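You operate a simulated robot arm through the tools that you are given. There is no shell and no other tool. Be economical: measure what you need, move in short steps, check, and stop when the job is done.

Carry out the task below with a simulated robot arm. There is one attempt and no reset: what you move stays moved.

Task
Zero the thickness gauge on the steel block, then put the block back.
Fine: turn the zero knob till the pointer shows 30 mm; close the gauge again. Set down upright: steel block.

Only the result counts: the job must be done as asked and must still hold three seconds after the hand-in. Knocking over, shifting, dropping, spilling or breaking anything else fails it.

Robot
A 7-joint arm with a two-finger parallel gripper, fixed in place. Base frame: the origin is at the foot of the arm, x ahead of it, y to its left, z up; the work surface is at about z = 0. Readings come in m, rad, newtons and seconds.
With the tool pointing down near the work surface it reaches from about 0.22 to 0.58 m from the base axis. Its first joint turns from -1.152 to 1.152 rad. Payload 2.5 kg.
The tool frame sits at the grasp point between the pads (the TCP): z along the fingers, y along the line on which they close. The tips reach 0.023 m beyond it. The gripper opens to 0.094 m. The fingers are 0.038 m wide and 0.01 m thick; the gripper's body (0.054 by 0.096 m) begins 0.039 m behind the TCP.
Orientation is that of the tool frame in the base frame, as a unit quaternion [x, y, z, w]. With the fingers straight down and closing along the base's y, the tool's x points along the base's -x, its y along +y and its z along -z.

Tools
- The arm moves only by the tool jog_arm. Its argument "commands" is a list of rows, each an object of numbers (a shift or turn left out is 0, a gripper value left out holds the last): "hand": the gripper command, from -1 (shut) to 1 (fully open), values between in proportion; "x", "y", "z": the shift along the tool's x, y, z in units of 100 mm (1.0 is 100 mm); "rx", "ry", "rz": the turn, a rotation vector about the tool's x, y, z in units of 60 degrees (1.0 is 60 degrees). In form: [{"hand": .., "x": .., "y": .., "z": .., "rx": .., "ry": .., "rz": ..}, ...]. A call has 1 to 20 rows; each row is the pose to reach, as a shift and turn from the pose commanded when the call began, along the tool's axes at that moment. A call with a number of a shift or a turn outside -1 to 1 is refused whole. Rows are played at 5 a second. More than 0.05 m and 0.15 rad between two rows, or a gripper value outside its range, and nothing of the call is played. A pose out of reach is approached as far as the arm can. The call stops where the force on the tool passes 40 N (or 10 N more than at its start, if that is more) or the arm is blocked; 0.2 s more then pass. Each finger travels about 0.108 m/s and halts on what it meets, pressing with about 25 N; the grip force reading is that of the motor and also rises with nothing between the fingers. The clock runs only during rows and for 0.2 s after the last one: add rows that repeat a pose to give the fingers time. It gives the time, the measured TCP pose, the force on the tool (base axes), the opening and the grip force at its end, in the units of the frame above (readings bear some noise), with the torque about the TCP (base axes, N m) and any sound that the robot's microphone picked up.
- Cameras (640 x 400 px; columns grow to the right, rows downward): "scene" is fixed at [0.115, -0.5127, 0.4999]; the picture's right is [-0.58, -0.82, 0.00], its down [-0.76, 0.54, -0.37] and it looks along [0.30, -0.21, -0.93] (base axes); focal length 214 px, centre (320, 200). "wrist" rides on the gripper at [0.086, 0.016, -0.074] in the tool frame; the picture's right is [-0.18, 0.98, 0.00], its down [-0.58, -0.11, -0.81] and it looks along [-0.79, -0.15, 0.59] (tool axes); focal length 243 px, centre (320, 200). There is no depth. A picture from a camera that has moved, and an enlarged one, comes with that camera's place and axes in the base frame and with its lens.
- capture(camera): a new picture of that camera. No time passes.
- zoom(camera, box): a new picture of the part [left, top, right, bottom] of that camera's present view, enlarged. No time passes.
- close_job(): hands the job in; it is judged then, once.

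Go step by step. Nothing tells you positions but the pictures and the camera data: compare them with the known pose of the tool, close in by small moves and look again before you grip or let go. The budget is 120 turns and 68 pictures, counting those below and the enlarged ones. Unless the task says otherwise, let go and move clear before handing in, and close with one line.

The tools are called after ">>>" as a command line: name --argument value ..., lists and objects as JSON in quotes. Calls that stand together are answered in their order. jog_arm: Moves the arm, as the interface text tells. Its arguments: {"type":"object","properties":{"commands":{"type":"array","items":{"type":"object","properties":{"hand":{"type":"number"},"x":{"type":"number"},"y":{"type":"number"},"z":{"type":"number"},"rx":{"type":"number"},"ry":{"type":"number"},"rz":{"type":"number"}}}}},"required":["commands"]} The other tools are called the same way: capture (camera) takes a picture; zoom (camera, box) takes an enlarged picture of a part of a camera's view; close_job () hands the job in.

At the start:

```text
t: 0.0
eef_pos: [0.2827, 0.2912, 0.4299]
orientation: [0.001, 1.0, 0.001, 0.0]
wrist_force: [0.2, -0.3, 0.4]
torque: [0.01, 0.01, -0.01]
finger_gap: 0.094
grip_force: 0.1
```

scene: 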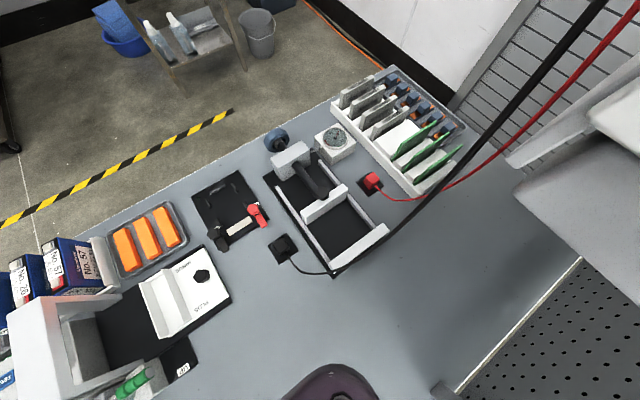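
wrist: 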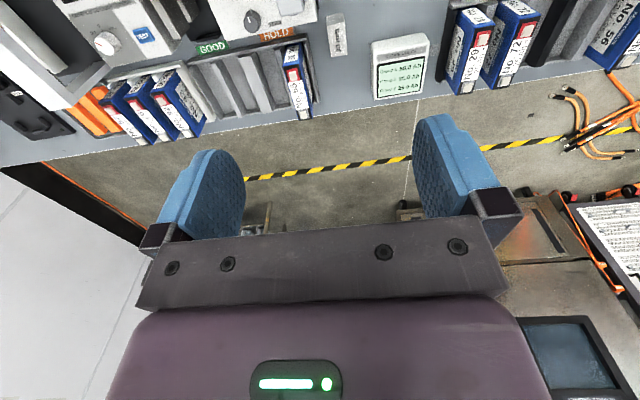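

The scene view shows a bench with several fixtures; I need to find the thickness gauge and steel block. I'll zoom in on the likely areas.

>>> zoom --camera "scene" --box '[180, 110, 400, 280]'

>>> zoom --camera "scene" --box '[0, 180, 260, 400]'

```text
2.35 times, centred on (290, 195) of scene
camera zoom: at [0.115, -0.5127, 0.4999], right [-0.58, -0.82, 0.0], down [-0.76, 0.54, -0.37], along [0.3, -0.21, -0.93], focal length 505 px, centre (391, 212)
```

zoom: 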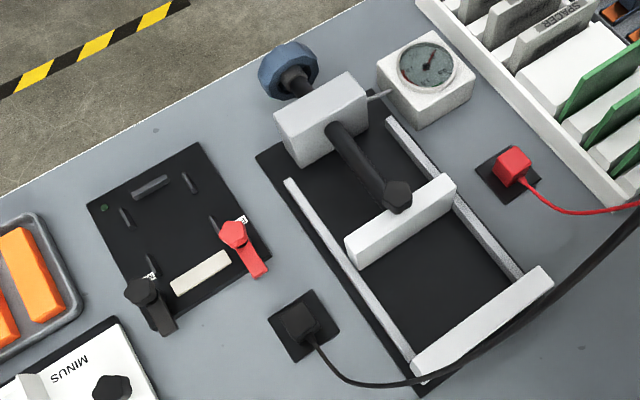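

```text
1.82 times, centred on (130, 290) of scene
camera zoom: at [0.115, -0.5127, 0.4999], right [-0.58, -0.82, 0.0], down [-0.76, 0.54, -0.37], along [0.3, -0.21, -0.93], focal length 390 px, centre (666, 36)
```

zoom: 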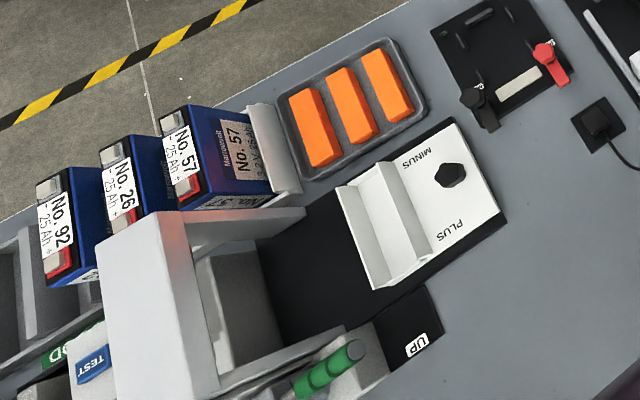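

The gauge isn't certain yet: there's a device with a dial and jaw near the middle, and more on the left side. I'll look in more detail.

>>> zoom --camera "wrist" --box '[0, 0, 340, 150]'

>>> zoom --camera "wrist" --box '[300, 0, 640, 150]'

>>> zoom --camera "scene" --box '[260, 60, 480, 220]'

```text
1.88 times, centred on (170, 75) of wrist
camera zoom: at [0.1959, 0.3064, 0.5047], right [0.18, 0.98, 0.0], down [0.58, -0.11, 0.81], along [0.79, -0.15, -0.59], focal length 457 px, centre (602, 435)
```

zoom: 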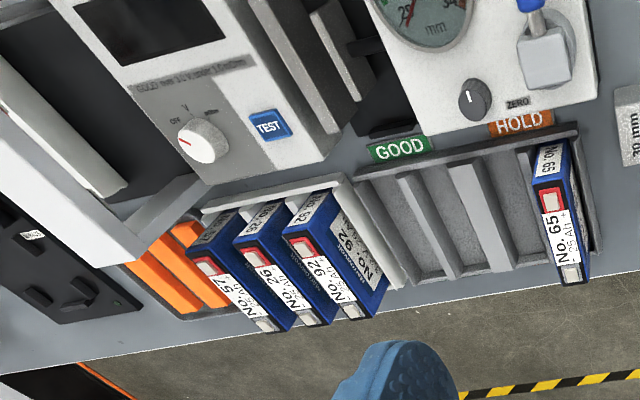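

```text
1.88 times, centred on (470, 75) of wrist
camera zoom: at [0.1959, 0.3064, 0.5047], right [0.18, 0.98, 0.0], down [0.58, -0.11, 0.81], along [0.79, -0.15, -0.59], focal length 457 px, centre (38, 435)
```

zoom: 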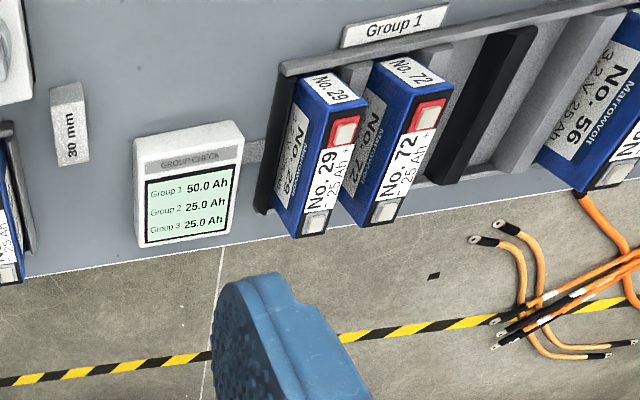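

```text
2.50 times, centred on (370, 140) of scene
camera zoom: at [0.115, -0.5127, 0.4999], right [-0.58, -0.82, 0.0], down [-0.76, 0.54, -0.37], along [0.3, -0.21, -0.93], focal length 536 px, centre (195, 350)
```

zoom: 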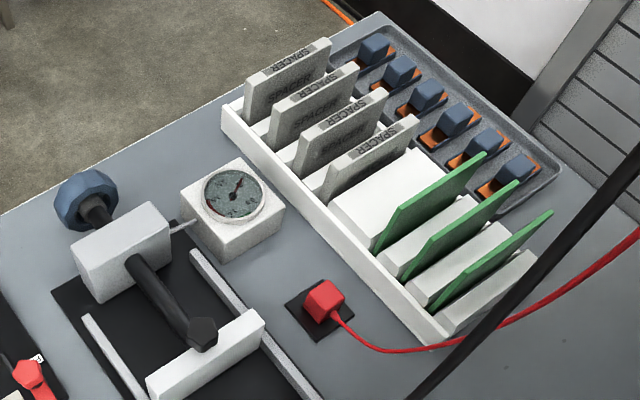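

The thickness gauge (dial in mm, ZERO knob, plunger handle) is near (0.28, 0.18), and the "30 mm" block stands near (0.37, 0.30). I'll tilt the wrist so its camera looks down on both.

>>> jog_arm --commands '[{"ry": 0.12, "hand": 1}, {"ry": 0.24}, {"ry": 0.36}, {"ry": 0.48}, {"ry": 0.48}]'

>>> capture --camera "wrist"

```text
t: 1.2
eef_pos: [0.283, 0.2922, 0.4297]
orientation: [0.0, 0.968, 0.0, -0.25]
wrist_force: [-0.2, -0.5, 0.5]
torque: [-0.05, 0.03, 0.02]
finger_gap: 0.0941
grip_force: 0.1
```

```text
60 pictures are left
camera wrist: at [0.2423, 0.307, 0.538], right [0.16, 0.98, -0.09], down [0.9, -0.11, 0.42], along [0.41, -0.15, -0.9], focal length 243 px, centre (320, 200)
```

wrist: 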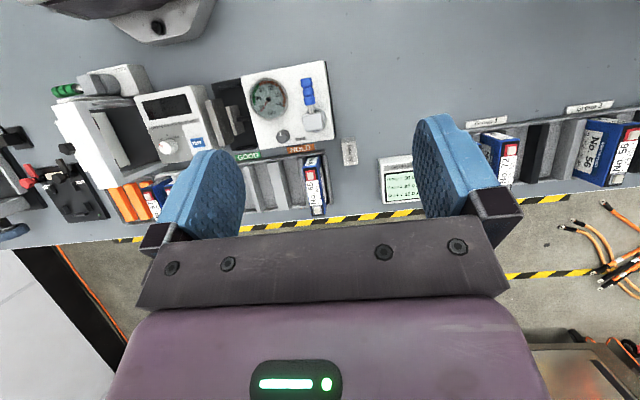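

>>> zoom --camera "wrist" --box '[190, 50, 370, 180]'

```text
3.08 times, centred on (280, 115) of wrist
camera zoom: at [0.2423, 0.307, 0.538], right [0.16, 0.98, -0.09], down [0.9, -0.11, 0.42], along [0.41, -0.15, -0.9], focal length 746 px, centre (443, 462)
```

zoom: 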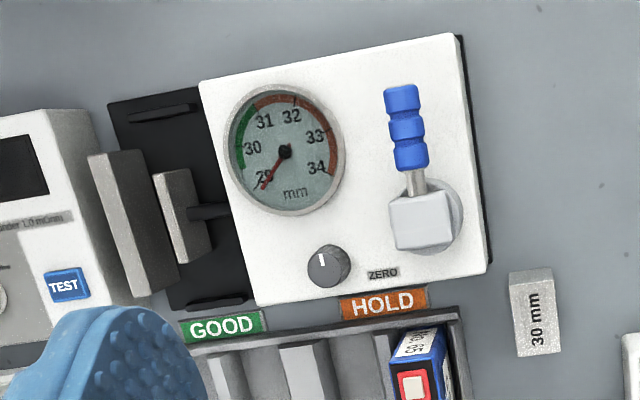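

The gauge is clear: dial reading ~29, ZERO knob near (0.31, 0.18), lever near (0.295, 0.24), jaws near (0.27, 0.06–0.09), and the block near (0.365, 0.30). I'll move to a closer second viewpoint to pin down heights.

>>> jog_arm --commands '[{"x": -0.13, "y": -0.33, "z": 0.23}, {"x": -0.26, "y": -0.66, "z": 0.46}, {"x": -0.38, "y": -1.0, "z": 0.7}, {"x": -0.38, "y": -1.0, "z": 0.7}]'

>>> capture --camera "wrist"

```text
t: 2.2
eef_pos: [0.282, 0.1915, 0.3575]
orientation: [-0.001, 0.969, -0.001, -0.249]
wrist_force: [0.4, 0.1, 0.4]
torque: [-0.01, -0.03, 0.0]
finger_gap: 0.0938
grip_force: 0.0
```

```text
58 pictures are left
camera wrist: at [0.2415, 0.2066, 0.4643], right [0.16, 0.98, -0.09], down [0.9, -0.11, 0.43], along [0.41, -0.15, -0.9], focal length 243 px, centre (320, 200)
```

wrist: 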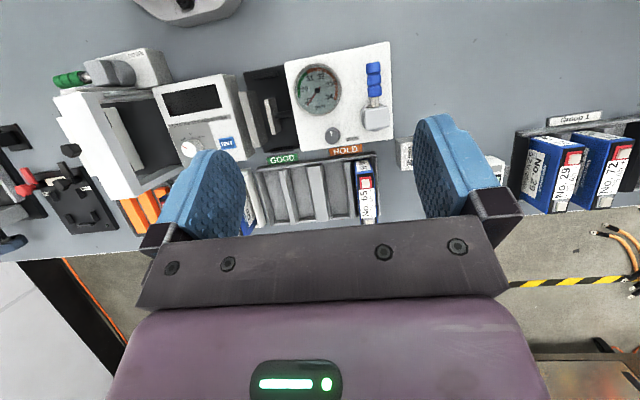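

>>> zoom --camera "wrist" --box '[230, 30, 430, 180]'

```text
2.67 times, centred on (330, 105) of wrist
camera zoom: at [0.2415, 0.2066, 0.4643], right [0.16, 0.98, -0.09], down [0.9, -0.11, 0.43], along [0.41, -0.15, -0.9], focal length 647 px, centre (293, 453)
```

zoom: 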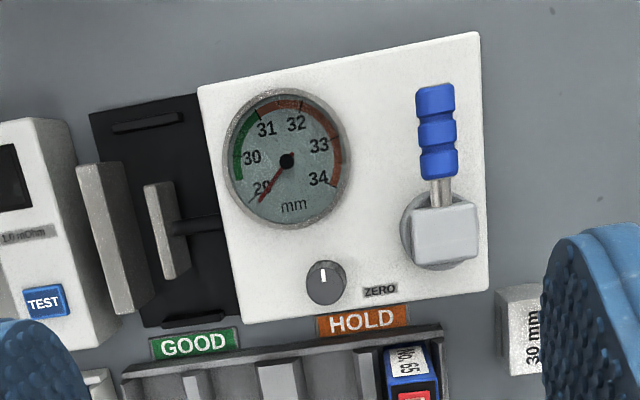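

Estimates: knob top (0.311, 0.178, 0.06), lever handle along x from 0.22 to 0.27 at y≈0.246, z≈0.095. Next, a close look at the jaws.

>>> jog_arm --commands '[{"x": -0.05, "y": -0.33, "z": 0.1}, {"x": -0.1, "y": -0.66, "z": 0.2}, {"x": -0.19, "y": -1.0, "z": 0.35}, {"x": -0.19, "y": -1.0, "z": 0.35}]'

>>> zoom --camera "wrist" --box '[220, 0, 460, 170]'

```text
t: 3.2
eef_pos: [0.2828, 0.0868, 0.3104]
orientation: [0.0, 0.969, 0.0, -0.248]
wrist_force: [1.0, -0.4, -0.4]
torque: [-0.01, 0.02, -0.01]
finger_gap: 0.0941
grip_force: 0.1
```

```text
2.35 times, centred on (340, 85) of wrist
camera zoom: at [0.2431, 0.1016, 0.4186], right [0.16, 0.98, -0.09], down [0.9, -0.11, 0.43], along [0.41, -0.15, -0.9], focal length 571 px, centre (273, 471)
```

zoom: 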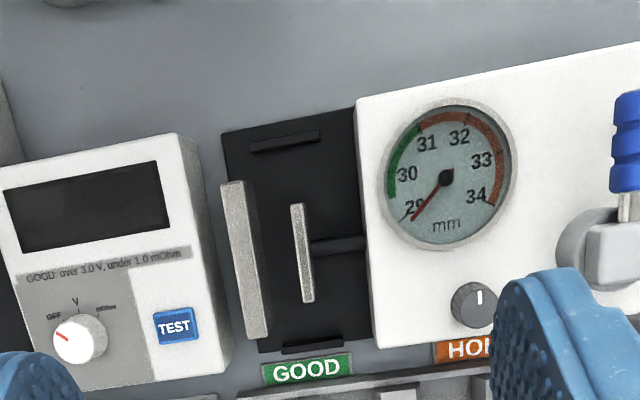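

The jaw gap is about 25–30 mm, with the fixed plate about 66 mm tall at y≈0.046 and the moving plate about 47 mm tall at y≈0.079. Now I'll go over the block to measure it.

>>> jog_arm --commands '[{"y": 0.4}, {"y": 0.8}, {"y": 1.0}]'

>>> jog_arm --commands '[{"y": 0.4}, {"y": 0.8}, {"y": 1.0}, {"y": 1.0}]'

>>> zoom --camera "wrist" --box '[220, 20, 440, 200]'

```text
t: 4.0
eef_pos: [0.2812, 0.1917, 0.3102]
orientation: [0.001, 0.968, 0.001, -0.25]
wrist_force: [0.4, -0.2, 0.0]
torque: [-0.01, 0.0, 0.05]
finger_gap: 0.0942
grip_force: 0.2
```

```text
t: 5.0
eef_pos: [0.2807, 0.2922, 0.3106]
orientation: [0.0, 0.969, 0.001, -0.249]
wrist_force: [-0.4, -0.6, -0.4]
torque: [-0.03, 0.0, 0.02]
finger_gap: 0.0941
grip_force: 0.0
```

```text
2.22 times, centred on (330, 110) of wrist
camera zoom: at [0.2419, 0.3076, 0.4174], right [0.16, 0.98, -0.09], down [0.9, -0.11, 0.43], along [0.41, -0.15, -0.9], focal length 539 px, centre (298, 400)
```

zoom: 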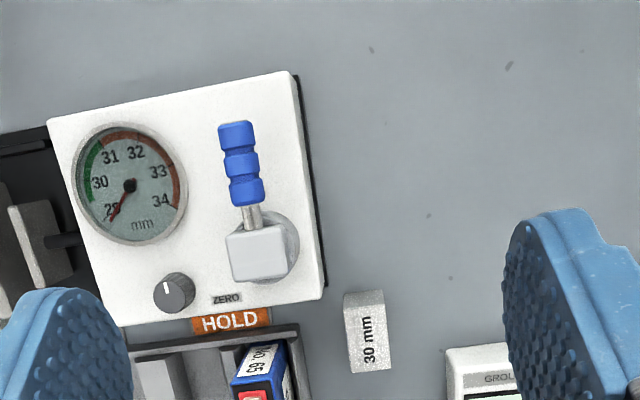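

>>> zoom --camera "wrist" --box '[320, 135, 380, 195]'

>>> zoom --camera "wrist" --box '[280, 50, 340, 140]'

```text
6.67 times, centred on (350, 165) of wrist
camera zoom: at [0.2419, 0.3076, 0.4174], right [0.16, 0.98, -0.09], down [0.9, -0.11, 0.43], along [0.41, -0.15, -0.9], focal length 1618 px, centre (120, 433)
```

zoom: 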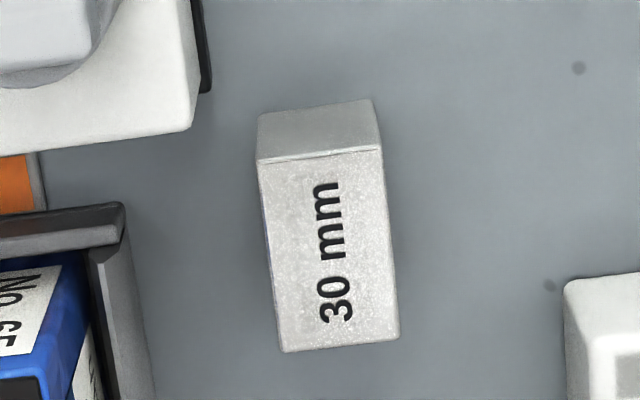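

```text
4.44 times, centred on (310, 95) of wrist
camera zoom: at [0.2419, 0.3076, 0.4174], right [0.16, 0.98, -0.09], down [0.9, -0.11, 0.43], along [0.41, -0.15, -0.9], focal length 1078 px, centre (364, 667)
```

zoom: 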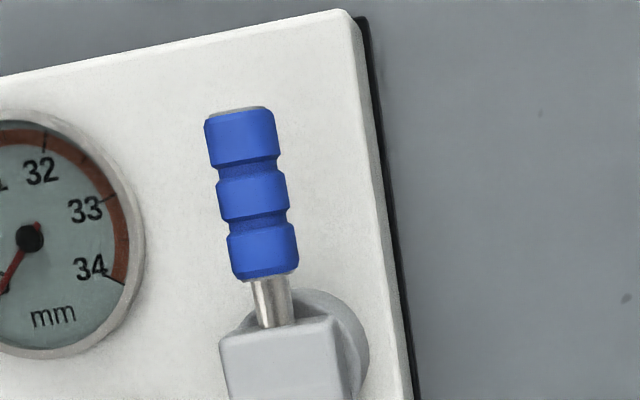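

The block measures about 30 × 48 × 47 mm, centred at (0.369, 0.3035) and axis-aligned. The lever seems to turn about a vertical axis, so I'll go vertical and move above its handle to cage it between the fingers.

>>> jog_arm --commands '[{"ry": -0.12}, {"ry": -0.24}, {"ry": -0.36}, {"ry": -0.48}, {"ry": -0.48}]'

>>> jog_arm --commands '[{"x": 0.19, "y": -0.22, "z": 0.35, "hand": 0.2}, {"x": 0.38, "y": -0.45, "z": 0.7}, {"x": 0.38, "y": -0.45, "z": 1.0}, {"x": 0.38, "y": -0.45, "z": 1.0}]'

>>> capture --camera "wrist"

```text
t: 6.2
eef_pos: [0.2817, 0.2917, 0.3096]
orientation: [0.0, 1.0, 0.0, 0.001]
wrist_force: [0.2, 0.8, -0.3]
torque: [0.01, 0.02, 0.01]
finger_gap: 0.0939
grip_force: 0.0
```

```text
t: 7.2
eef_pos: [0.2427, 0.2425, 0.2081]
orientation: [0.001, 1.0, 0.0, 0.001]
wrist_force: [0.0, -0.4, 0.0]
torque: [0.0, 0.0, 0.04]
finger_gap: 0.0562
grip_force: 0.1
```

```text
52 pictures are left
camera wrist: at [0.1559, 0.2576, 0.2828], right [0.18, 0.98, 0.0], down [0.58, -0.11, 0.81], along [0.79, -0.15, -0.59], focal length 243 px, centre (320, 200)
```

wrist: 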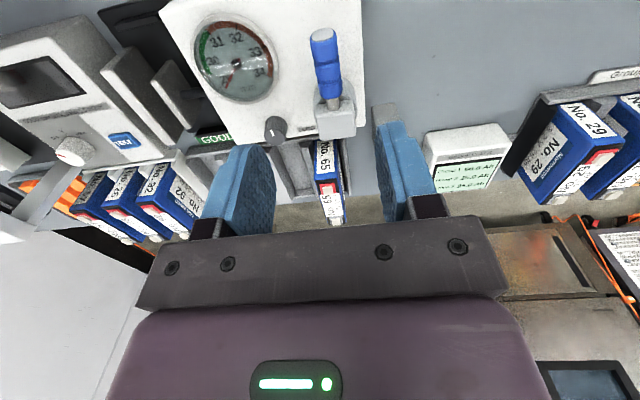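

The handle is horizontal at z≈0.10, y≈0.2465, x 0.22–0.26. I'll lower the fingers to straddle it.

>>> jog_arm --commands '[{"y": 0.04, "z": 0.35}, {"y": 0.04, "z": 0.7}, {"y": 0.04, "z": 0.95}, {"y": 0.04, "z": 1.08}, {"y": 0.04, "z": 1.08}]'

>>> capture --camera "wrist"

```text
refused: 1.08 is not a number from -1 to 1
```

```text
51 pictures are left
camera wrist: at [0.1559, 0.2576, 0.2828], right [0.18, 0.98, 0.0], down [0.58, -0.11, 0.81], along [0.79, -0.15, -0.59], focal length 243 px, centre (320, 200)
```

wrist: 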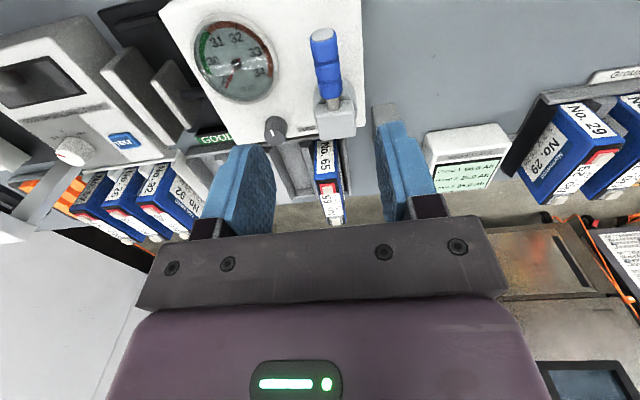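

The row exceeded the limit, so I'm descending in a legal step.

>>> jog_arm --commands '[{"y": 0.04, "z": 0.35}, {"y": 0.04, "z": 0.7}, {"y": 0.04, "z": 0.9}, {"y": 0.04, "z": 1.0}, {"y": 0.04, "z": 1.0}]'

>>> capture --camera "wrist"

```text
t: 8.4
eef_pos: [0.2439, 0.2504, 0.1087]
orientation: [0.0, 1.0, 0.0, 0.0]
wrist_force: [0.6, -0.3, -0.5]
torque: [-0.01, 0.01, 0.0]
finger_gap: 0.0561
grip_force: 0.0
```

```text
50 pictures are left
camera wrist: at [0.1569, 0.2647, 0.1843], right [0.18, 0.98, 0.0], down [0.58, -0.11, 0.81], along [0.79, -0.15, -0.59], focal length 243 px, centre (320, 200)
```

wrist: 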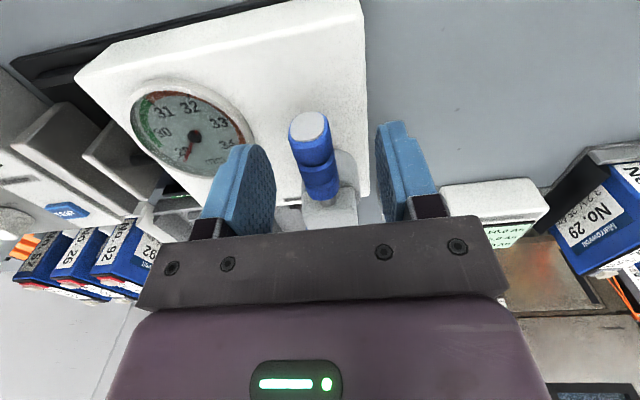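

The handle is between the fingers. I'll lower 16 mm more, then gently push toward +y to test the lever's direction.

>>> jog_arm --commands '[{"z": 0.16}, {"z": 0.16, "y": 0.08}, {"z": 0.16, "y": 0.14}, {"z": 0.16, "y": 0.17}, {"z": 0.16, "y": 0.2}, {"z": 0.16, "y": 0.23}]'

>>> capture --camera "wrist"

```text
t: 9.8
eef_pos: [0.2439, 0.274, 0.0938]
orientation: [0.0, 1.0, 0.001, 0.001]
wrist_force: [-1.1, 0.1, 0.5]
torque: [-0.01, -0.01, -0.01]
finger_gap: 0.0569
grip_force: 0.2
```

```text
49 pictures are left
camera wrist: at [0.1582, 0.2888, 0.1692], right [0.18, 0.98, 0.0], down [0.58, -0.11, 0.81], along [0.79, -0.15, -0.59], focal length 243 px, centre (320, 200)
```

wrist: 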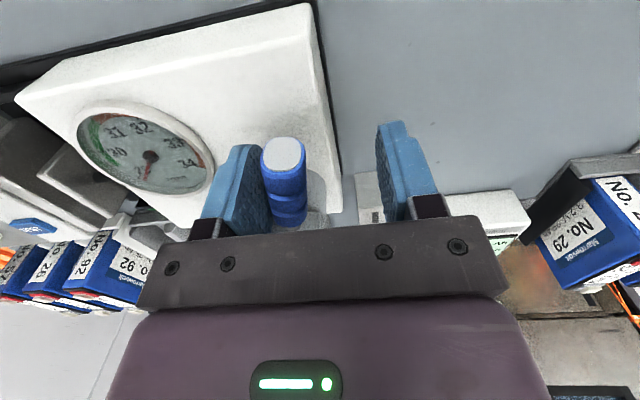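

The handle end seems to have moved with almost no force. Continue a bit along +y and check the dial.

>>> jog_arm --commands '[{"y": 0.05}, {"y": 0.1}, {"y": 0.15, "x": -0.03}, {"y": 0.15, "x": -0.03}]'

>>> capture --camera "wrist"

```text
t: 10.8
eef_pos: [0.2462, 0.2888, 0.0949]
orientation: [0.0, 1.0, 0.0, 0.0]
wrist_force: [0.1, -0.5, 0.7]
torque: [0.01, 0.03, 0.0]
finger_gap: 0.0564
grip_force: 0.2
```

```text
48 pictures are left
camera wrist: at [0.1597, 0.3037, 0.1694], right [0.18, 0.98, 0.0], down [0.58, -0.11, 0.81], along [0.79, -0.15, -0.59], focal length 243 px, centre (320, 200)
```

wrist: 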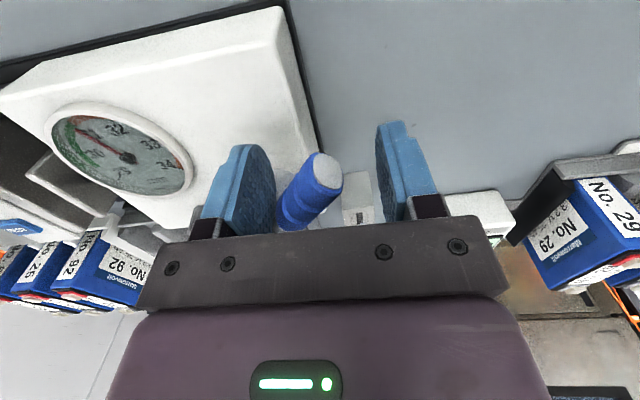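

The lever turns freely toward +y and the pointer moved (≈31), so this opens the jaw. I'll follow the arc with yaw.

>>> jog_arm --commands '[{"x": -0.04, "y": 0.01, "rz": 0.133}, {"x": -0.07, "y": 0.02, "rz": 0.267}, {"x": -0.11, "y": 0.025, "rz": 0.4}, {"x": -0.14, "y": 0.03, "rz": 0.533}, {"x": -0.18, "y": 0.04, "rz": 0.667}, {"x": -0.25, "y": 0.08, "rz": 0.8}, {"x": -0.32, "y": 0.1, "rz": 0.933}, {"x": -0.36, "y": 0.11, "rz": 1.0}, {"x": -0.36, "y": 0.11, "rz": 1.0}]'

>>> capture --camera "wrist"

```text
t: 12.8
eef_pos: [0.2826, 0.3, 0.0951]
orientation: [0.501, 0.866, 0.0, 0.0]
wrist_force: [-0.4, -0.1, -0.5]
torque: [0.01, -0.01, 0.0]
finger_gap: 0.0565
grip_force: 0.1
```

```text
47 pictures are left
camera wrist: at [0.2534, 0.3817, 0.1697], right [0.94, 0.33, 0.0], down [0.2, -0.56, 0.81], along [0.27, -0.76, -0.59], focal length 243 px, centre (320, 200)
```

wrist: 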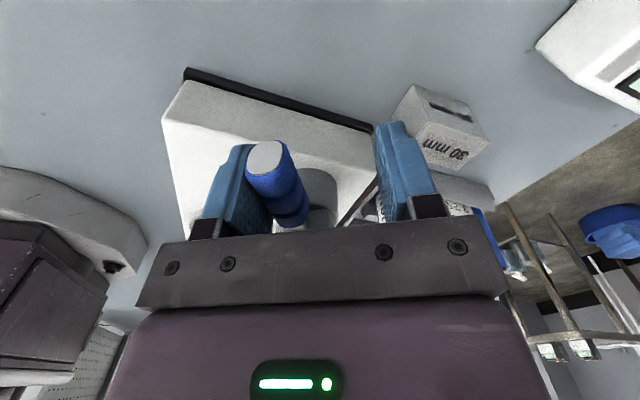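

Still following freely. Continue to about 90°, watching forces for the end stop.

>>> jog_arm --commands '[{"x": -0.03, "y": 0.05, "rz": 0.12}, {"x": -0.06, "y": 0.11, "rz": 0.23}, {"x": -0.09, "y": 0.156, "rz": 0.333}, {"x": -0.12, "y": 0.19, "rz": 0.42}, {"x": -0.157, "y": 0.22, "rz": 0.5}, {"x": -0.157, "y": 0.22, "rz": 0.5}]'

>>> capture --camera "wrist"

```text
t: 14.2
eef_pos: [0.3098, 0.2969, 0.0927]
orientation: [0.708, 0.706, 0.0, 0.0]
wrist_force: [0.0, 0.7, -0.3]
torque: [0.0, 0.02, -0.01]
finger_gap: 0.0562
grip_force: 0.0
```

```text
46 pictures are left
camera wrist: at [0.3259, 0.3821, 0.1684], right [0.98, -0.19, 0.0], down [-0.11, -0.58, 0.81], along [-0.15, -0.79, -0.59], focal length 243 px, centre (320, 200)
```

wrist: 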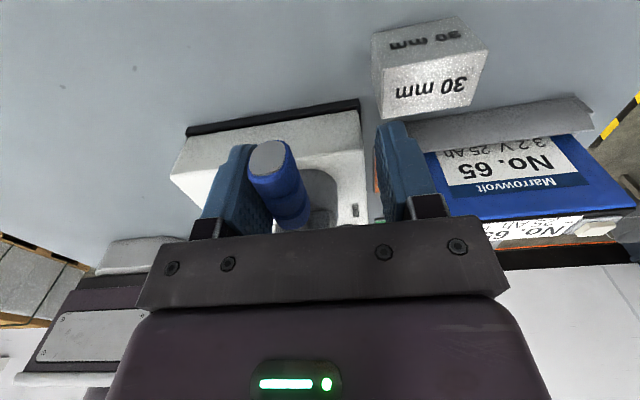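

At about 90° with no resistance. I'll push a bit more to find the stop.

>>> jog_arm --commands '[{"x": -0.02, "y": 0.045, "rz": 0.08}, {"x": -0.04, "y": 0.085, "rz": 0.167}, {"x": -0.065, "y": 0.12, "rz": 0.25}, {"x": -0.092, "y": 0.16, "rz": 0.333}, {"x": -0.092, "y": 0.16, "rz": 0.333}]'

>>> capture --camera "wrist"

```text
t: 15.0
eef_pos: [0.3113, 0.2908, 0.0922]
orientation: [0.785, 0.619, -0.015, -0.006]
wrist_force: [-20.1, -1.4, 12.1]
torque: [0.11, 0.16, 0.54]
finger_gap: 0.0646
grip_force: 9.5
stopped in row 4: the force on the tool passed its limit at 58 N (the readings are from after the stop); the commanded pose is now the measured one
```

```text
45 pictures are left
camera wrist: at [0.3489, 0.3707, 0.1647], right [0.91, -0.41, -0.02], down [-0.22, -0.53, 0.82], along [-0.35, -0.74, -0.57], focal length 243 px, centre (320, 200)
```

wrist: 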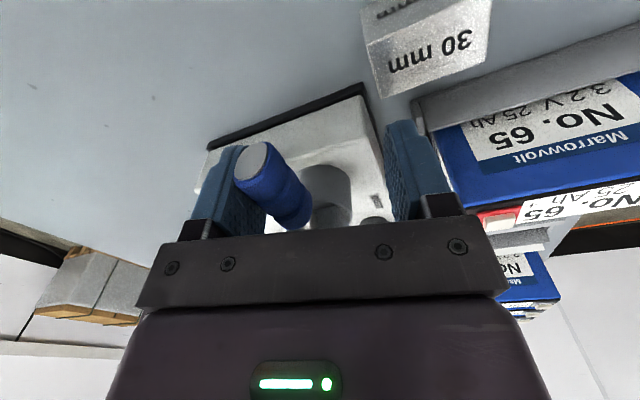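

The lever hit its open stop at about 90°. Back off and lift clear.

>>> jog_arm --commands '[{"y": -0.1}, {"y": -0.17}, {"y": -0.17, "z": -0.3}, {"y": -0.17, "z": -0.7}, {"y": -0.17, "z": -1.0}, {"y": -0.17, "z": -1.0}]'

>>> capture --camera "wrist"

```text
t: 16.4
eef_pos: [0.301, 0.2926, 0.195]
orientation: [0.787, 0.617, -0.01, -0.002]
wrist_force: [0.4, -0.2, 0.4]
torque: [0.01, -0.02, -0.04]
finger_gap: 0.0561
grip_force: 0.0
```

```text
44 pictures are left
camera wrist: at [0.3393, 0.373, 0.2686], right [0.91, -0.41, -0.01], down [-0.23, -0.53, 0.82], along [-0.35, -0.74, -0.58], focal length 243 px, centre (320, 200)
```

wrist: 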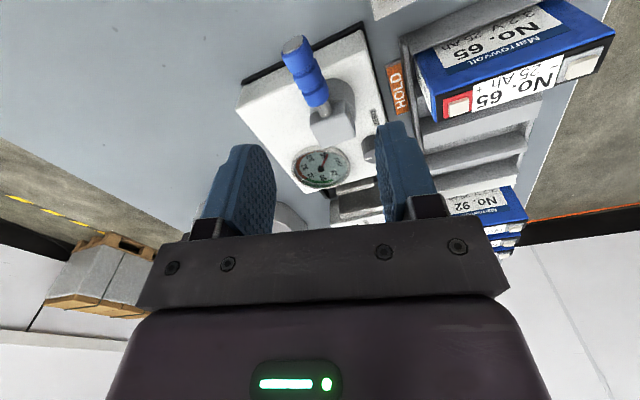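

The lever stays open. Next I'll level the tool, set yaw to exactly 90° (closing along x) and open the hand.

>>> jog_arm --commands '[{"rx": -0.007, "ry": 0.006, "rz": -0.115, "hand": 0.8}, {"rx": -0.015, "ry": 0.0125, "rz": -0.23}, {"rx": -0.015, "ry": 0.0125, "rz": -0.23}]'

```text
t: 17.2
eef_pos: [0.3016, 0.2943, 0.1935]
orientation: [0.707, 0.707, -0.001, -0.002]
wrist_force: [0.0, 0.1, 0.1]
torque: [0.02, 0.04, 0.0]
finger_gap: 0.0847
grip_force: 0.0
```

>>> jog_arm --commands '[{"x": 0.07, "y": 0.35}, {"x": 0.145, "y": 0.675}, {"x": 0.145, "y": 0.675, "z": 0.35}, {"x": 0.145, "y": 0.675, "z": 0.7}, {"x": 0.145, "y": 0.675, "z": 0.7}]'

>>> capture --camera "wrist"

```text
t: 18.4
eef_pos: [0.37, 0.3101, 0.1226]
orientation: [0.707, 0.707, 0.0, -0.002]
wrist_force: [0.2, -0.8, -0.7]
torque: [-0.02, -0.03, -0.01]
finger_gap: 0.0848
grip_force: 0.1
```

```text
43 pictures are left
camera wrist: at [0.3852, 0.394, 0.1973], right [0.98, -0.18, 0.0], down [-0.11, -0.58, 0.81], along [-0.15, -0.79, -0.59], focal length 243 px, centre (320, 200)
```

wrist: 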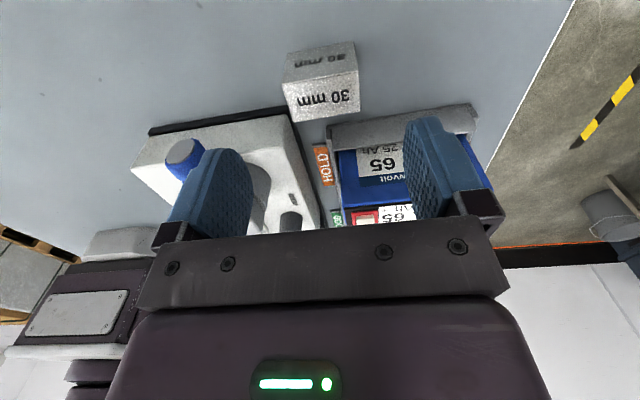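

The block is centred between the fingers at about (0.370, 0.304). Descend and grip with about +5 mm y offset, so the finger edge does not protrude on the fixed-plate side.

>>> jog_arm --commands '[{"x": -0.015, "z": 0.35}, {"x": -0.015, "z": 0.6}, {"x": -0.015, "z": 0.8}, {"x": -0.015, "z": 0.8}, {"x": -0.015, "z": 0.8, "hand": -0.1}, {"x": -0.015, "z": 0.8, "hand": -0.3}, {"x": -0.015, "z": 0.8, "hand": -0.3}]'

>>> capture --camera "wrist"

```text
t: 20.0
eef_pos: [0.3677, 0.3086, 0.0424]
orientation: [0.707, 0.707, 0.0, -0.002]
wrist_force: [2.3, 0.5, 0.0]
torque: [0.07, -0.14, -0.02]
finger_gap: 0.05
grip_force: 24.9
```

```text
42 pictures are left
camera wrist: at [0.3839, 0.3946, 0.118], right [0.98, -0.18, 0.0], down [-0.11, -0.58, 0.81], along [-0.15, -0.79, -0.59], focal length 243 px, centre (320, 200)
```

wrist: 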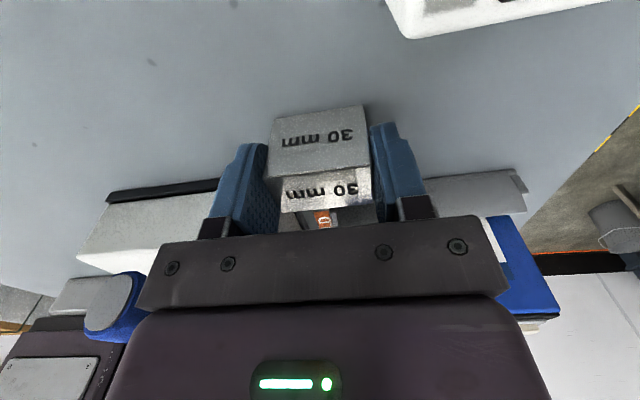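

Gripped (50 mm long). Lift and carry toward the gauge, then look at the opened jaws.

>>> jog_arm --commands '[{"z": -0.2}, {"z": -0.6}, {"z": -1.0}, {"z": -1.0}]'

>>> jog_arm --commands '[{"z": -0.4}, {"z": -0.5, "x": -0.3, "y": -0.2}, {"z": -0.5, "x": -0.6, "y": -0.5}, {"z": -0.5, "x": -1.0, "y": -0.7}, {"z": -0.5, "x": -1.0, "y": -1.0}, {"z": -0.5, "x": -1.0, "y": -1.0}]'

>>> capture --camera "wrist"

```text
t: 21.0
eef_pos: [0.367, 0.307, 0.143]
orientation: [0.707, 0.707, 0.0, -0.002]
wrist_force: [0.3, -1.3, 0.5]
torque: [-0.03, 0.01, 0.0]
finger_gap: 0.0328
grip_force: 0.1
```

```text
t: 22.4
eef_pos: [0.2691, 0.2079, 0.1905]
orientation: [0.707, 0.707, 0.0, -0.002]
wrist_force: [0.3, 0.3, -0.4]
torque: [0.02, 0.01, 0.0]
finger_gap: 0.0327
grip_force: 0.0
```

```text
41 pictures are left
camera wrist: at [0.2857, 0.2931, 0.2654], right [0.98, -0.18, 0.0], down [-0.11, -0.58, 0.81], along [-0.15, -0.79, -0.59], focal length 243 px, centre (320, 200)
```

wrist: 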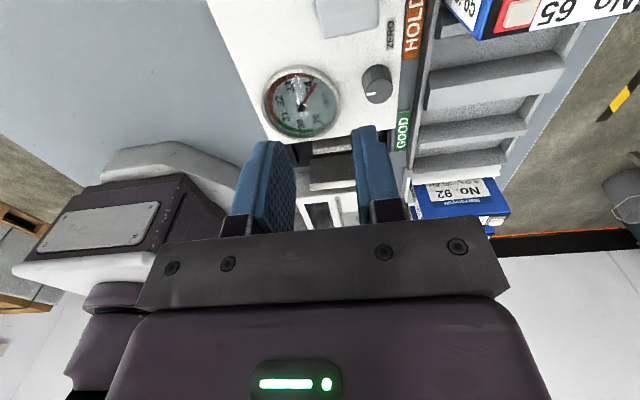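

The fingers closed to 33 mm, so the block slipped out, probably right at the start of the lift. I'll go back and look at it.

>>> jog_arm --commands '[{"x": 0.4, "y": 0.25, "hand": 0.8}, {"x": 0.7, "y": 0.7}, {"x": 1.0, "y": 1.0}, {"x": 1.0, "y": 1.0}]'

>>> capture --camera "wrist"

```text
refused: row 2 steps farther than a row can; nothing moved
```

```text
40 pictures are left
camera wrist: at [0.2857, 0.2931, 0.2654], right [0.98, -0.18, 0.0], down [-0.11, -0.58, 0.81], along [-0.15, -0.79, -0.59], focal length 243 px, centre (320, 200)
```

wrist: 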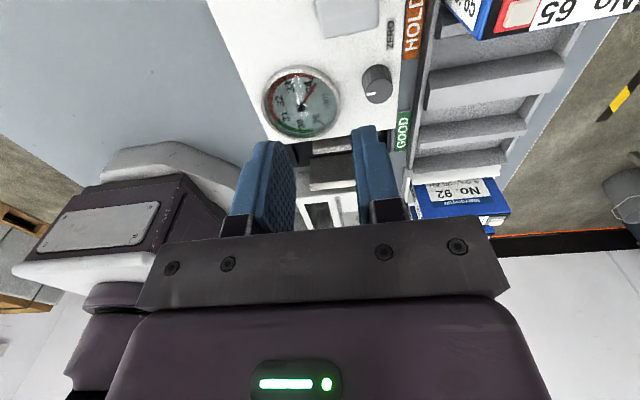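

A step was too large, so I'll retry with smaller ones.

>>> jog_arm --commands '[{"x": 0.3, "y": 0.3, "hand": 0.8}, {"x": 0.6, "y": 0.6}, {"x": 0.9, "y": 0.9}, {"x": 1.0, "y": 1.0}, {"x": 1.0, "y": 1.0}]'

>>> jog_arm --commands '[{"z": 0.3}, {"z": 0.6}, {"z": 0.6}]'

>>> capture --camera "wrist"

```text
t: 23.6
eef_pos: [0.367, 0.305, 0.1933]
orientation: [0.707, 0.707, -0.001, -0.001]
wrist_force: [0.4, 0.4, 0.7]
torque: [0.01, 0.01, -0.03]
finger_gap: 0.0845
grip_force: 0.1
```

```text
t: 24.4
eef_pos: [0.3666, 0.3061, 0.1296]
orientation: [0.707, 0.707, 0.0, -0.003]
wrist_force: [1.4, 0.0, 0.1]
torque: [-0.01, 0.04, 0.01]
finger_gap: 0.0844
grip_force: 0.0
```

```text
39 pictures are left
camera wrist: at [0.3832, 0.3922, 0.2052], right [0.98, -0.18, 0.0], down [-0.11, -0.58, 0.81], along [-0.15, -0.79, -0.59], focal length 243 px, centre (320, 200)
```

wrist: 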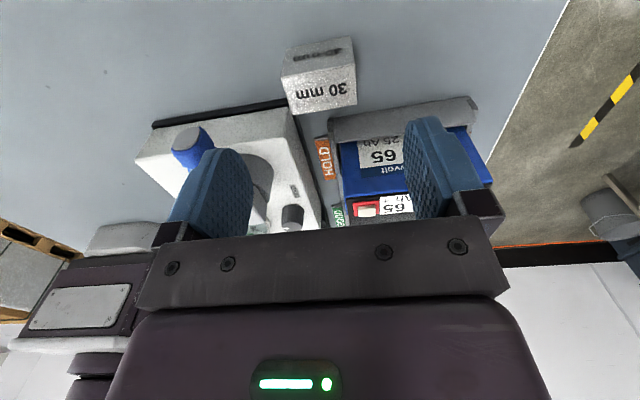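

The block still stands in place, upright. I'll regrip deeper, with full grip command, and test the lift slowly.

>>> jog_arm --commands '[{"x": 0.02, "z": 0.4}, {"x": 0.02, "z": 0.75}, {"x": 0.02, "z": 0.96}, {"x": 0.02, "z": 0.96}, {"x": 0.02, "z": 0.96, "hand": -1}, {"x": 0.02, "z": 0.96, "hand": -1}, {"x": 0.02, "z": 0.96, "hand": -1}, {"x": 0.02, "z": 0.96, "hand": -1}, {"x": 0.02, "z": 0.93, "hand": -1}, {"x": 0.02, "z": 0.9, "hand": -1}, {"x": 0.02, "z": 0.9, "hand": -1}]'

>>> capture --camera "wrist"

```text
t: 26.8
eef_pos: [0.3668, 0.3092, 0.041]
orientation: [0.707, 0.707, -0.001, -0.002]
wrist_force: [0.0, -0.7, -4.6]
torque: [0.05, 0.02, 0.02]
finger_gap: 0.0498
grip_force: 25.2
```

```text
38 pictures are left
camera wrist: at [0.3836, 0.395, 0.1163], right [0.98, -0.18, 0.0], down [-0.11, -0.58, 0.81], along [-0.15, -0.79, -0.59], focal length 243 px, centre (320, 200)
```

wrist: 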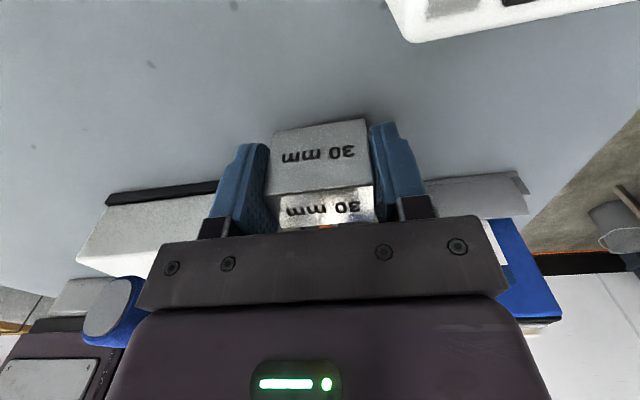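

It's held: −4.6 N matches the block's weight. Lift on and carry.

>>> jog_arm --commands '[{"z": -0.2, "hand": -1}, {"z": -0.5, "hand": -1}, {"z": -0.8, "hand": -1}, {"z": -1.0, "hand": -1}]'

>>> jog_arm --commands '[{"z": -0.3}, {"z": -0.5}, {"z": -0.5, "x": -0.3, "y": -0.3}, {"z": -0.5, "x": -0.6, "y": -0.6}, {"z": -0.5, "x": -0.9, "y": -0.9}, {"z": -0.5, "x": -1.0, "y": -0.97}, {"z": -0.5, "x": -1.0, "y": -0.97}]'

>>> capture --camera "wrist"

```text
t: 27.8
eef_pos: [0.3687, 0.3093, 0.1398]
orientation: [0.707, 0.707, 0.0, -0.002]
wrist_force: [0.5, 0.3, -6.1]
torque: [0.04, -0.03, 0.0]
finger_gap: 0.0499
grip_force: 25.6
```

```text
t: 29.4
eef_pos: [0.2704, 0.2098, 0.1912]
orientation: [0.707, 0.707, -0.001, -0.002]
wrist_force: [0.6, -0.4, -6.1]
torque: [0.02, -0.01, 0.01]
finger_gap: 0.0501
grip_force: 24.9
```

```text
37 pictures are left
camera wrist: at [0.2863, 0.2958, 0.2658], right [0.98, -0.18, 0.0], down [-0.11, -0.58, 0.81], along [-0.15, -0.79, -0.59], focal length 243 px, centre (320, 200)
```

wrist: 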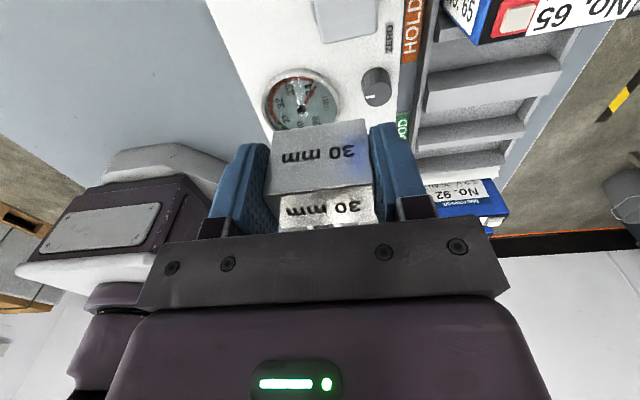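

Held well. Move above the jaws and look at them.

>>> jog_arm --commands '[{"x": -0.3}, {"x": -0.6}, {"x": -0.9}, {"x": -1.0}, {"x": -1.0}]'

>>> capture --camera "wrist"

```text
t: 30.6
eef_pos: [0.2696, 0.1111, 0.1901]
orientation: [0.707, 0.707, -0.001, -0.002]
wrist_force: [0.2, -0.3, -5.0]
torque: [0.02, 0.03, -0.03]
finger_gap: 0.0501
grip_force: 25.1
```

```text
36 pictures are left
camera wrist: at [0.2858, 0.1966, 0.2657], right [0.98, -0.18, 0.0], down [-0.11, -0.58, 0.81], along [-0.15, -0.79, -0.59], focal length 243 px, centre (320, 200)
```

wrist: 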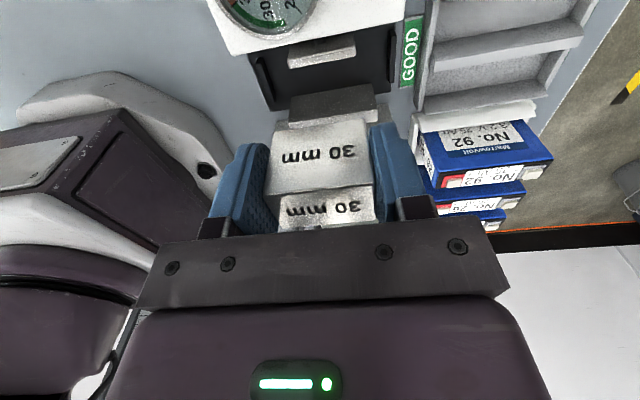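

>>> zoom --camera "wrist" --box '[220, 0, 420, 130]'

```text
3.08 times, centred on (320, 65) of wrist
camera zoom: at [0.2858, 0.1966, 0.2657], right [0.98, -0.18, 0.0], down [-0.11, -0.58, 0.81], along [-0.15, -0.79, -0.59], focal length 746 px, centre (320, 615)
```

zoom: 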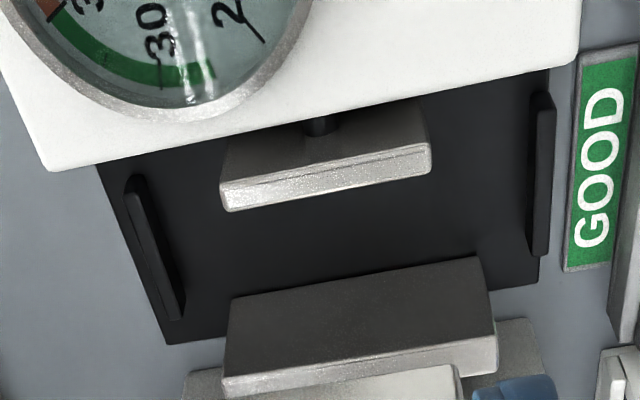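

The moving jaw is retracted to y≈0.100, the fixed face is at y≈0.053, and both are centred at x≈0.270. That gives a 47 mm gap, so the block goes in with TCP at y≈0.077. Lower part-way and check.

>>> jog_arm --commands '[{"x": -0.2}, {"x": -0.34}, {"x": -0.34, "z": 0.3}, {"x": -0.34, "z": 0.6}, {"x": -0.34, "z": 0.8}, {"x": -0.34, "z": 0.8}]'

>>> capture --camera "wrist"

>>> zoom --camera "wrist" --box '[200, 60, 440, 240]'

```text
t: 32.0
eef_pos: [0.2695, 0.0758, 0.1111]
orientation: [0.707, 0.707, 0.001, -0.001]
wrist_force: [0.1, -0.9, -4.8]
torque: [0.05, -0.01, 0.0]
finger_gap: 0.0497
grip_force: 24.5
```

```text
34 pictures are left
camera wrist: at [0.2861, 0.1611, 0.1866], right [0.98, -0.18, 0.0], down [-0.11, -0.58, 0.81], along [-0.15, -0.79, -0.59], focal length 243 px, centre (320, 200)
```

wrist: 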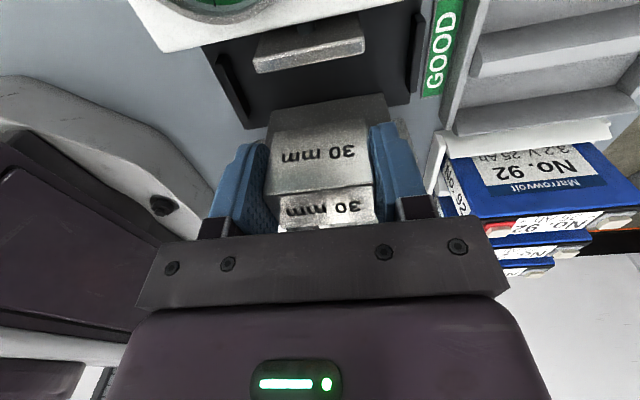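

```text
2.22 times, centred on (320, 150) of wrist
camera zoom: at [0.2861, 0.1611, 0.1866], right [0.98, -0.18, 0.0], down [-0.11, -0.58, 0.81], along [-0.15, -0.79, -0.59], focal length 539 px, centre (320, 311)
```

zoom: 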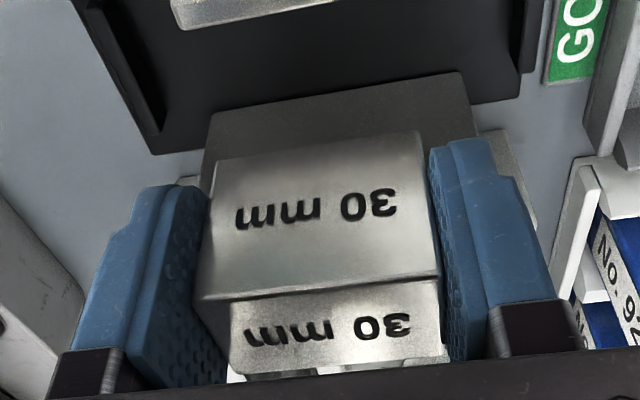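

Clearances look OK on both sides. Descend further to just above the base plate and check.

>>> jog_arm --commands '[{"z": 0.2}, {"z": 0.4}, {"z": 0.52}, {"z": 0.52}]'

>>> zoom --camera "wrist" --box '[200, 0, 440, 240]'

```text
t: 32.8
eef_pos: [0.2723, 0.0752, 0.0652]
orientation: [0.707, 0.707, 0.003, -0.002]
wrist_force: [-3.1, -0.3, 18.3]
torque: [-0.42, 0.2, -0.12]
finger_gap: 0.0501
grip_force: 24.5
stopped in row 3: the force on the tool passed its limit at 96 N (the readings are from after the stop); the commanded pose is now the measured one
```

```text
1.67 times, centred on (320, 120) of wrist
camera zoom: at [0.2875, 0.1613, 0.1413], right [0.98, -0.18, 0.0], down [-0.11, -0.59, 0.8], along [-0.15, -0.79, -0.6], focal length 404 px, centre (320, 333)
```

zoom: 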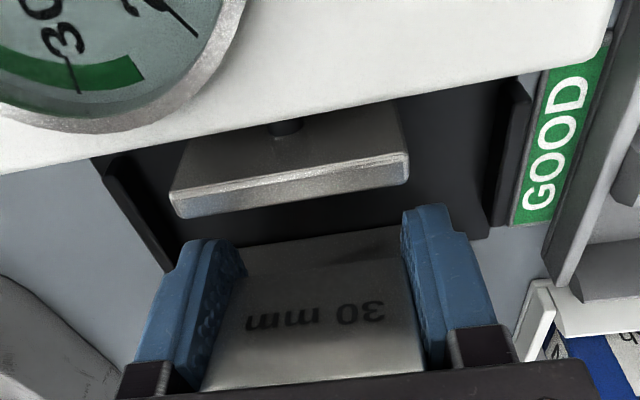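

The descent was blocked: something on the −y side, probably the block's edge caught the fixed plate's top. I'll look before moving.

>>> capture --camera "wrist"

>>> capture --camera "scene"

```text
31 pictures are left
camera wrist: at [0.2875, 0.1613, 0.1413], right [0.98, -0.18, 0.0], down [-0.11, -0.59, 0.8], along [-0.15, -0.79, -0.6], focal length 243 px, centre (320, 200)
```

wrist: 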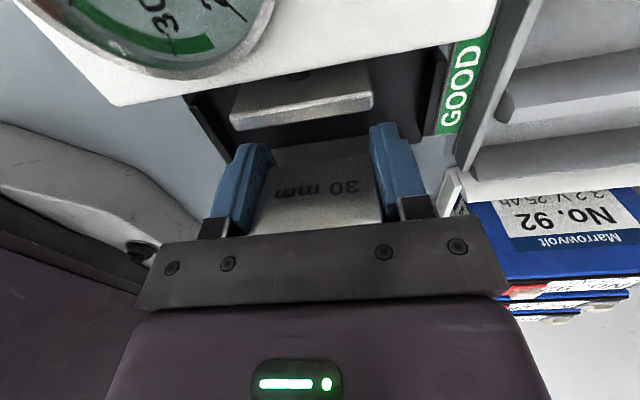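

```text
30 pictures are left
```

scene: 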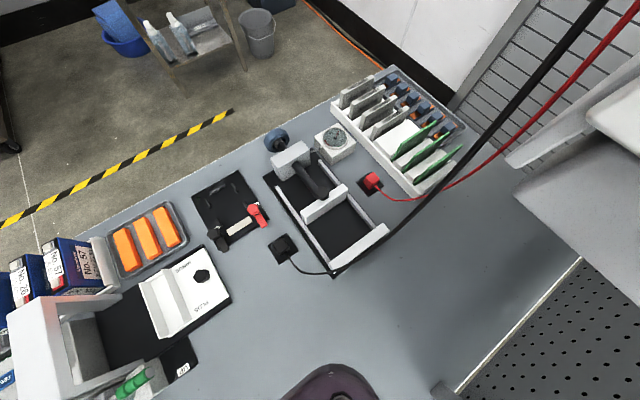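

The block slid up in the grip by hitting the plate top: the off-centre grip was the wrong choice, since the 50 mm gap allows a centred grip. I'll lift clear and inspect the block's attitude.

>>> jog_arm --commands '[{"z": -0.2}, {"z": -0.5}, {"z": -0.9}, {"z": -1.0}, {"z": -1.0}]'

>>> capture --camera "wrist"

```text
t: 34.0
eef_pos: [0.27, 0.0763, 0.1663]
orientation: [0.707, 0.707, 0.002, -0.002]
wrist_force: [-0.3, 0.1, -5.7]
torque: [0.03, -0.03, 0.02]
finger_gap: 0.05
grip_force: 24.7
```

```text
29 pictures are left
camera wrist: at [0.2871, 0.1616, 0.2422], right [0.98, -0.18, 0.0], down [-0.11, -0.59, 0.8], along [-0.15, -0.79, -0.6], focal length 243 px, centre (320, 200)
```

wrist: 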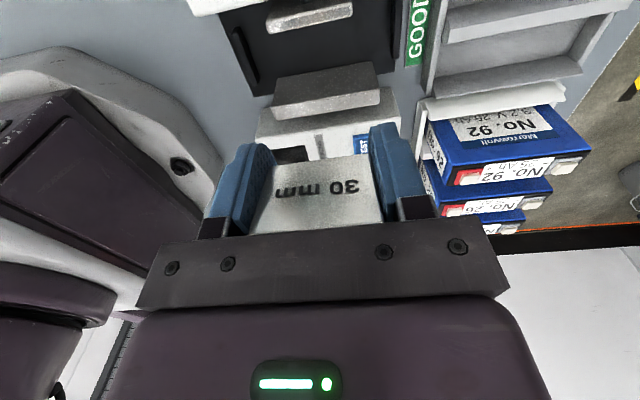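

Cross-checks now agree: fixed face y≈0.0485 (top z≈0.05), open moving face y≈0.099. I'll take the block back to its spot, set it down and regrip centred.

>>> jog_arm --commands '[{"z": -0.1, "ry": -0.0054}, {"z": -0.2, "x": 0.3, "ry": -0.0054}, {"z": -0.2, "x": 0.6, "y": 0.2, "ry": -0.0054}, {"z": -0.2, "x": 0.9, "y": 0.4, "ry": -0.0054}, {"z": -0.2, "x": 1.0, "y": 0.5, "ry": -0.0054}]'

>>> jog_arm --commands '[{"x": 0.3, "y": 0.2}, {"x": 0.6, "y": 0.4}, {"x": 0.9, "y": 0.48}, {"x": 1.0, "y": 0.48}, {"x": 1.0, "y": 0.48}]'

>>> jog_arm --commands '[{"x": 0.31}, {"x": 0.31, "z": 0.4}, {"x": 0.31, "z": 0.8}, {"x": 0.31, "z": 1.0}, {"x": 0.31, "z": 1.0}]'

>>> zoom --camera "wrist" --box '[200, 80, 440, 260]'

```text
t: 35.2
eef_pos: [0.3233, 0.1773, 0.1853]
orientation: [0.707, 0.707, 0.001, 0.0]
wrist_force: [-0.3, -0.4, -5.7]
torque: [0.05, 0.01, -0.05]
finger_gap: 0.0497
grip_force: 24.9
```

```text
t: 36.4
eef_pos: [0.3695, 0.2774, 0.1849]
orientation: [0.707, 0.708, 0.0, 0.0]
wrist_force: [-0.4, 0.6, -5.1]
torque: [0.06, -0.06, -0.02]
finger_gap: 0.0502
grip_force: 24.9
```

```text
t: 37.6
eef_pos: [0.3687, 0.3091, 0.0858]
orientation: [0.707, 0.707, 0.001, 0.0]
wrist_force: [-0.5, -0.5, -5.2]
torque: [0.06, 0.01, 0.03]
finger_gap: 0.05
grip_force: 24.9
```

```text
2.22 times, centred on (320, 170) of wrist
camera zoom: at [0.3839, 0.3946, 0.1614], right [0.98, -0.18, 0.0], down [-0.11, -0.58, 0.81], along [-0.15, -0.79, -0.59], focal length 539 px, centre (320, 267)
```

zoom: 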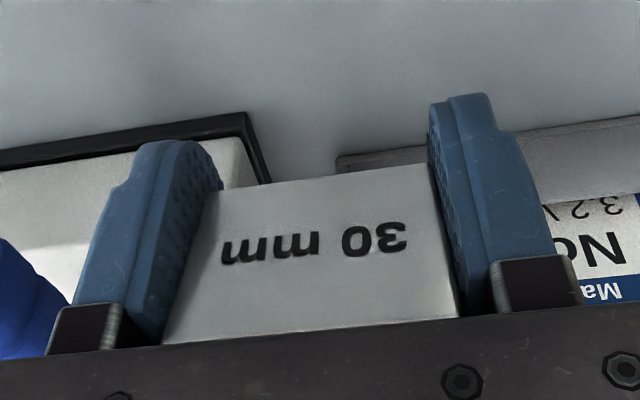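

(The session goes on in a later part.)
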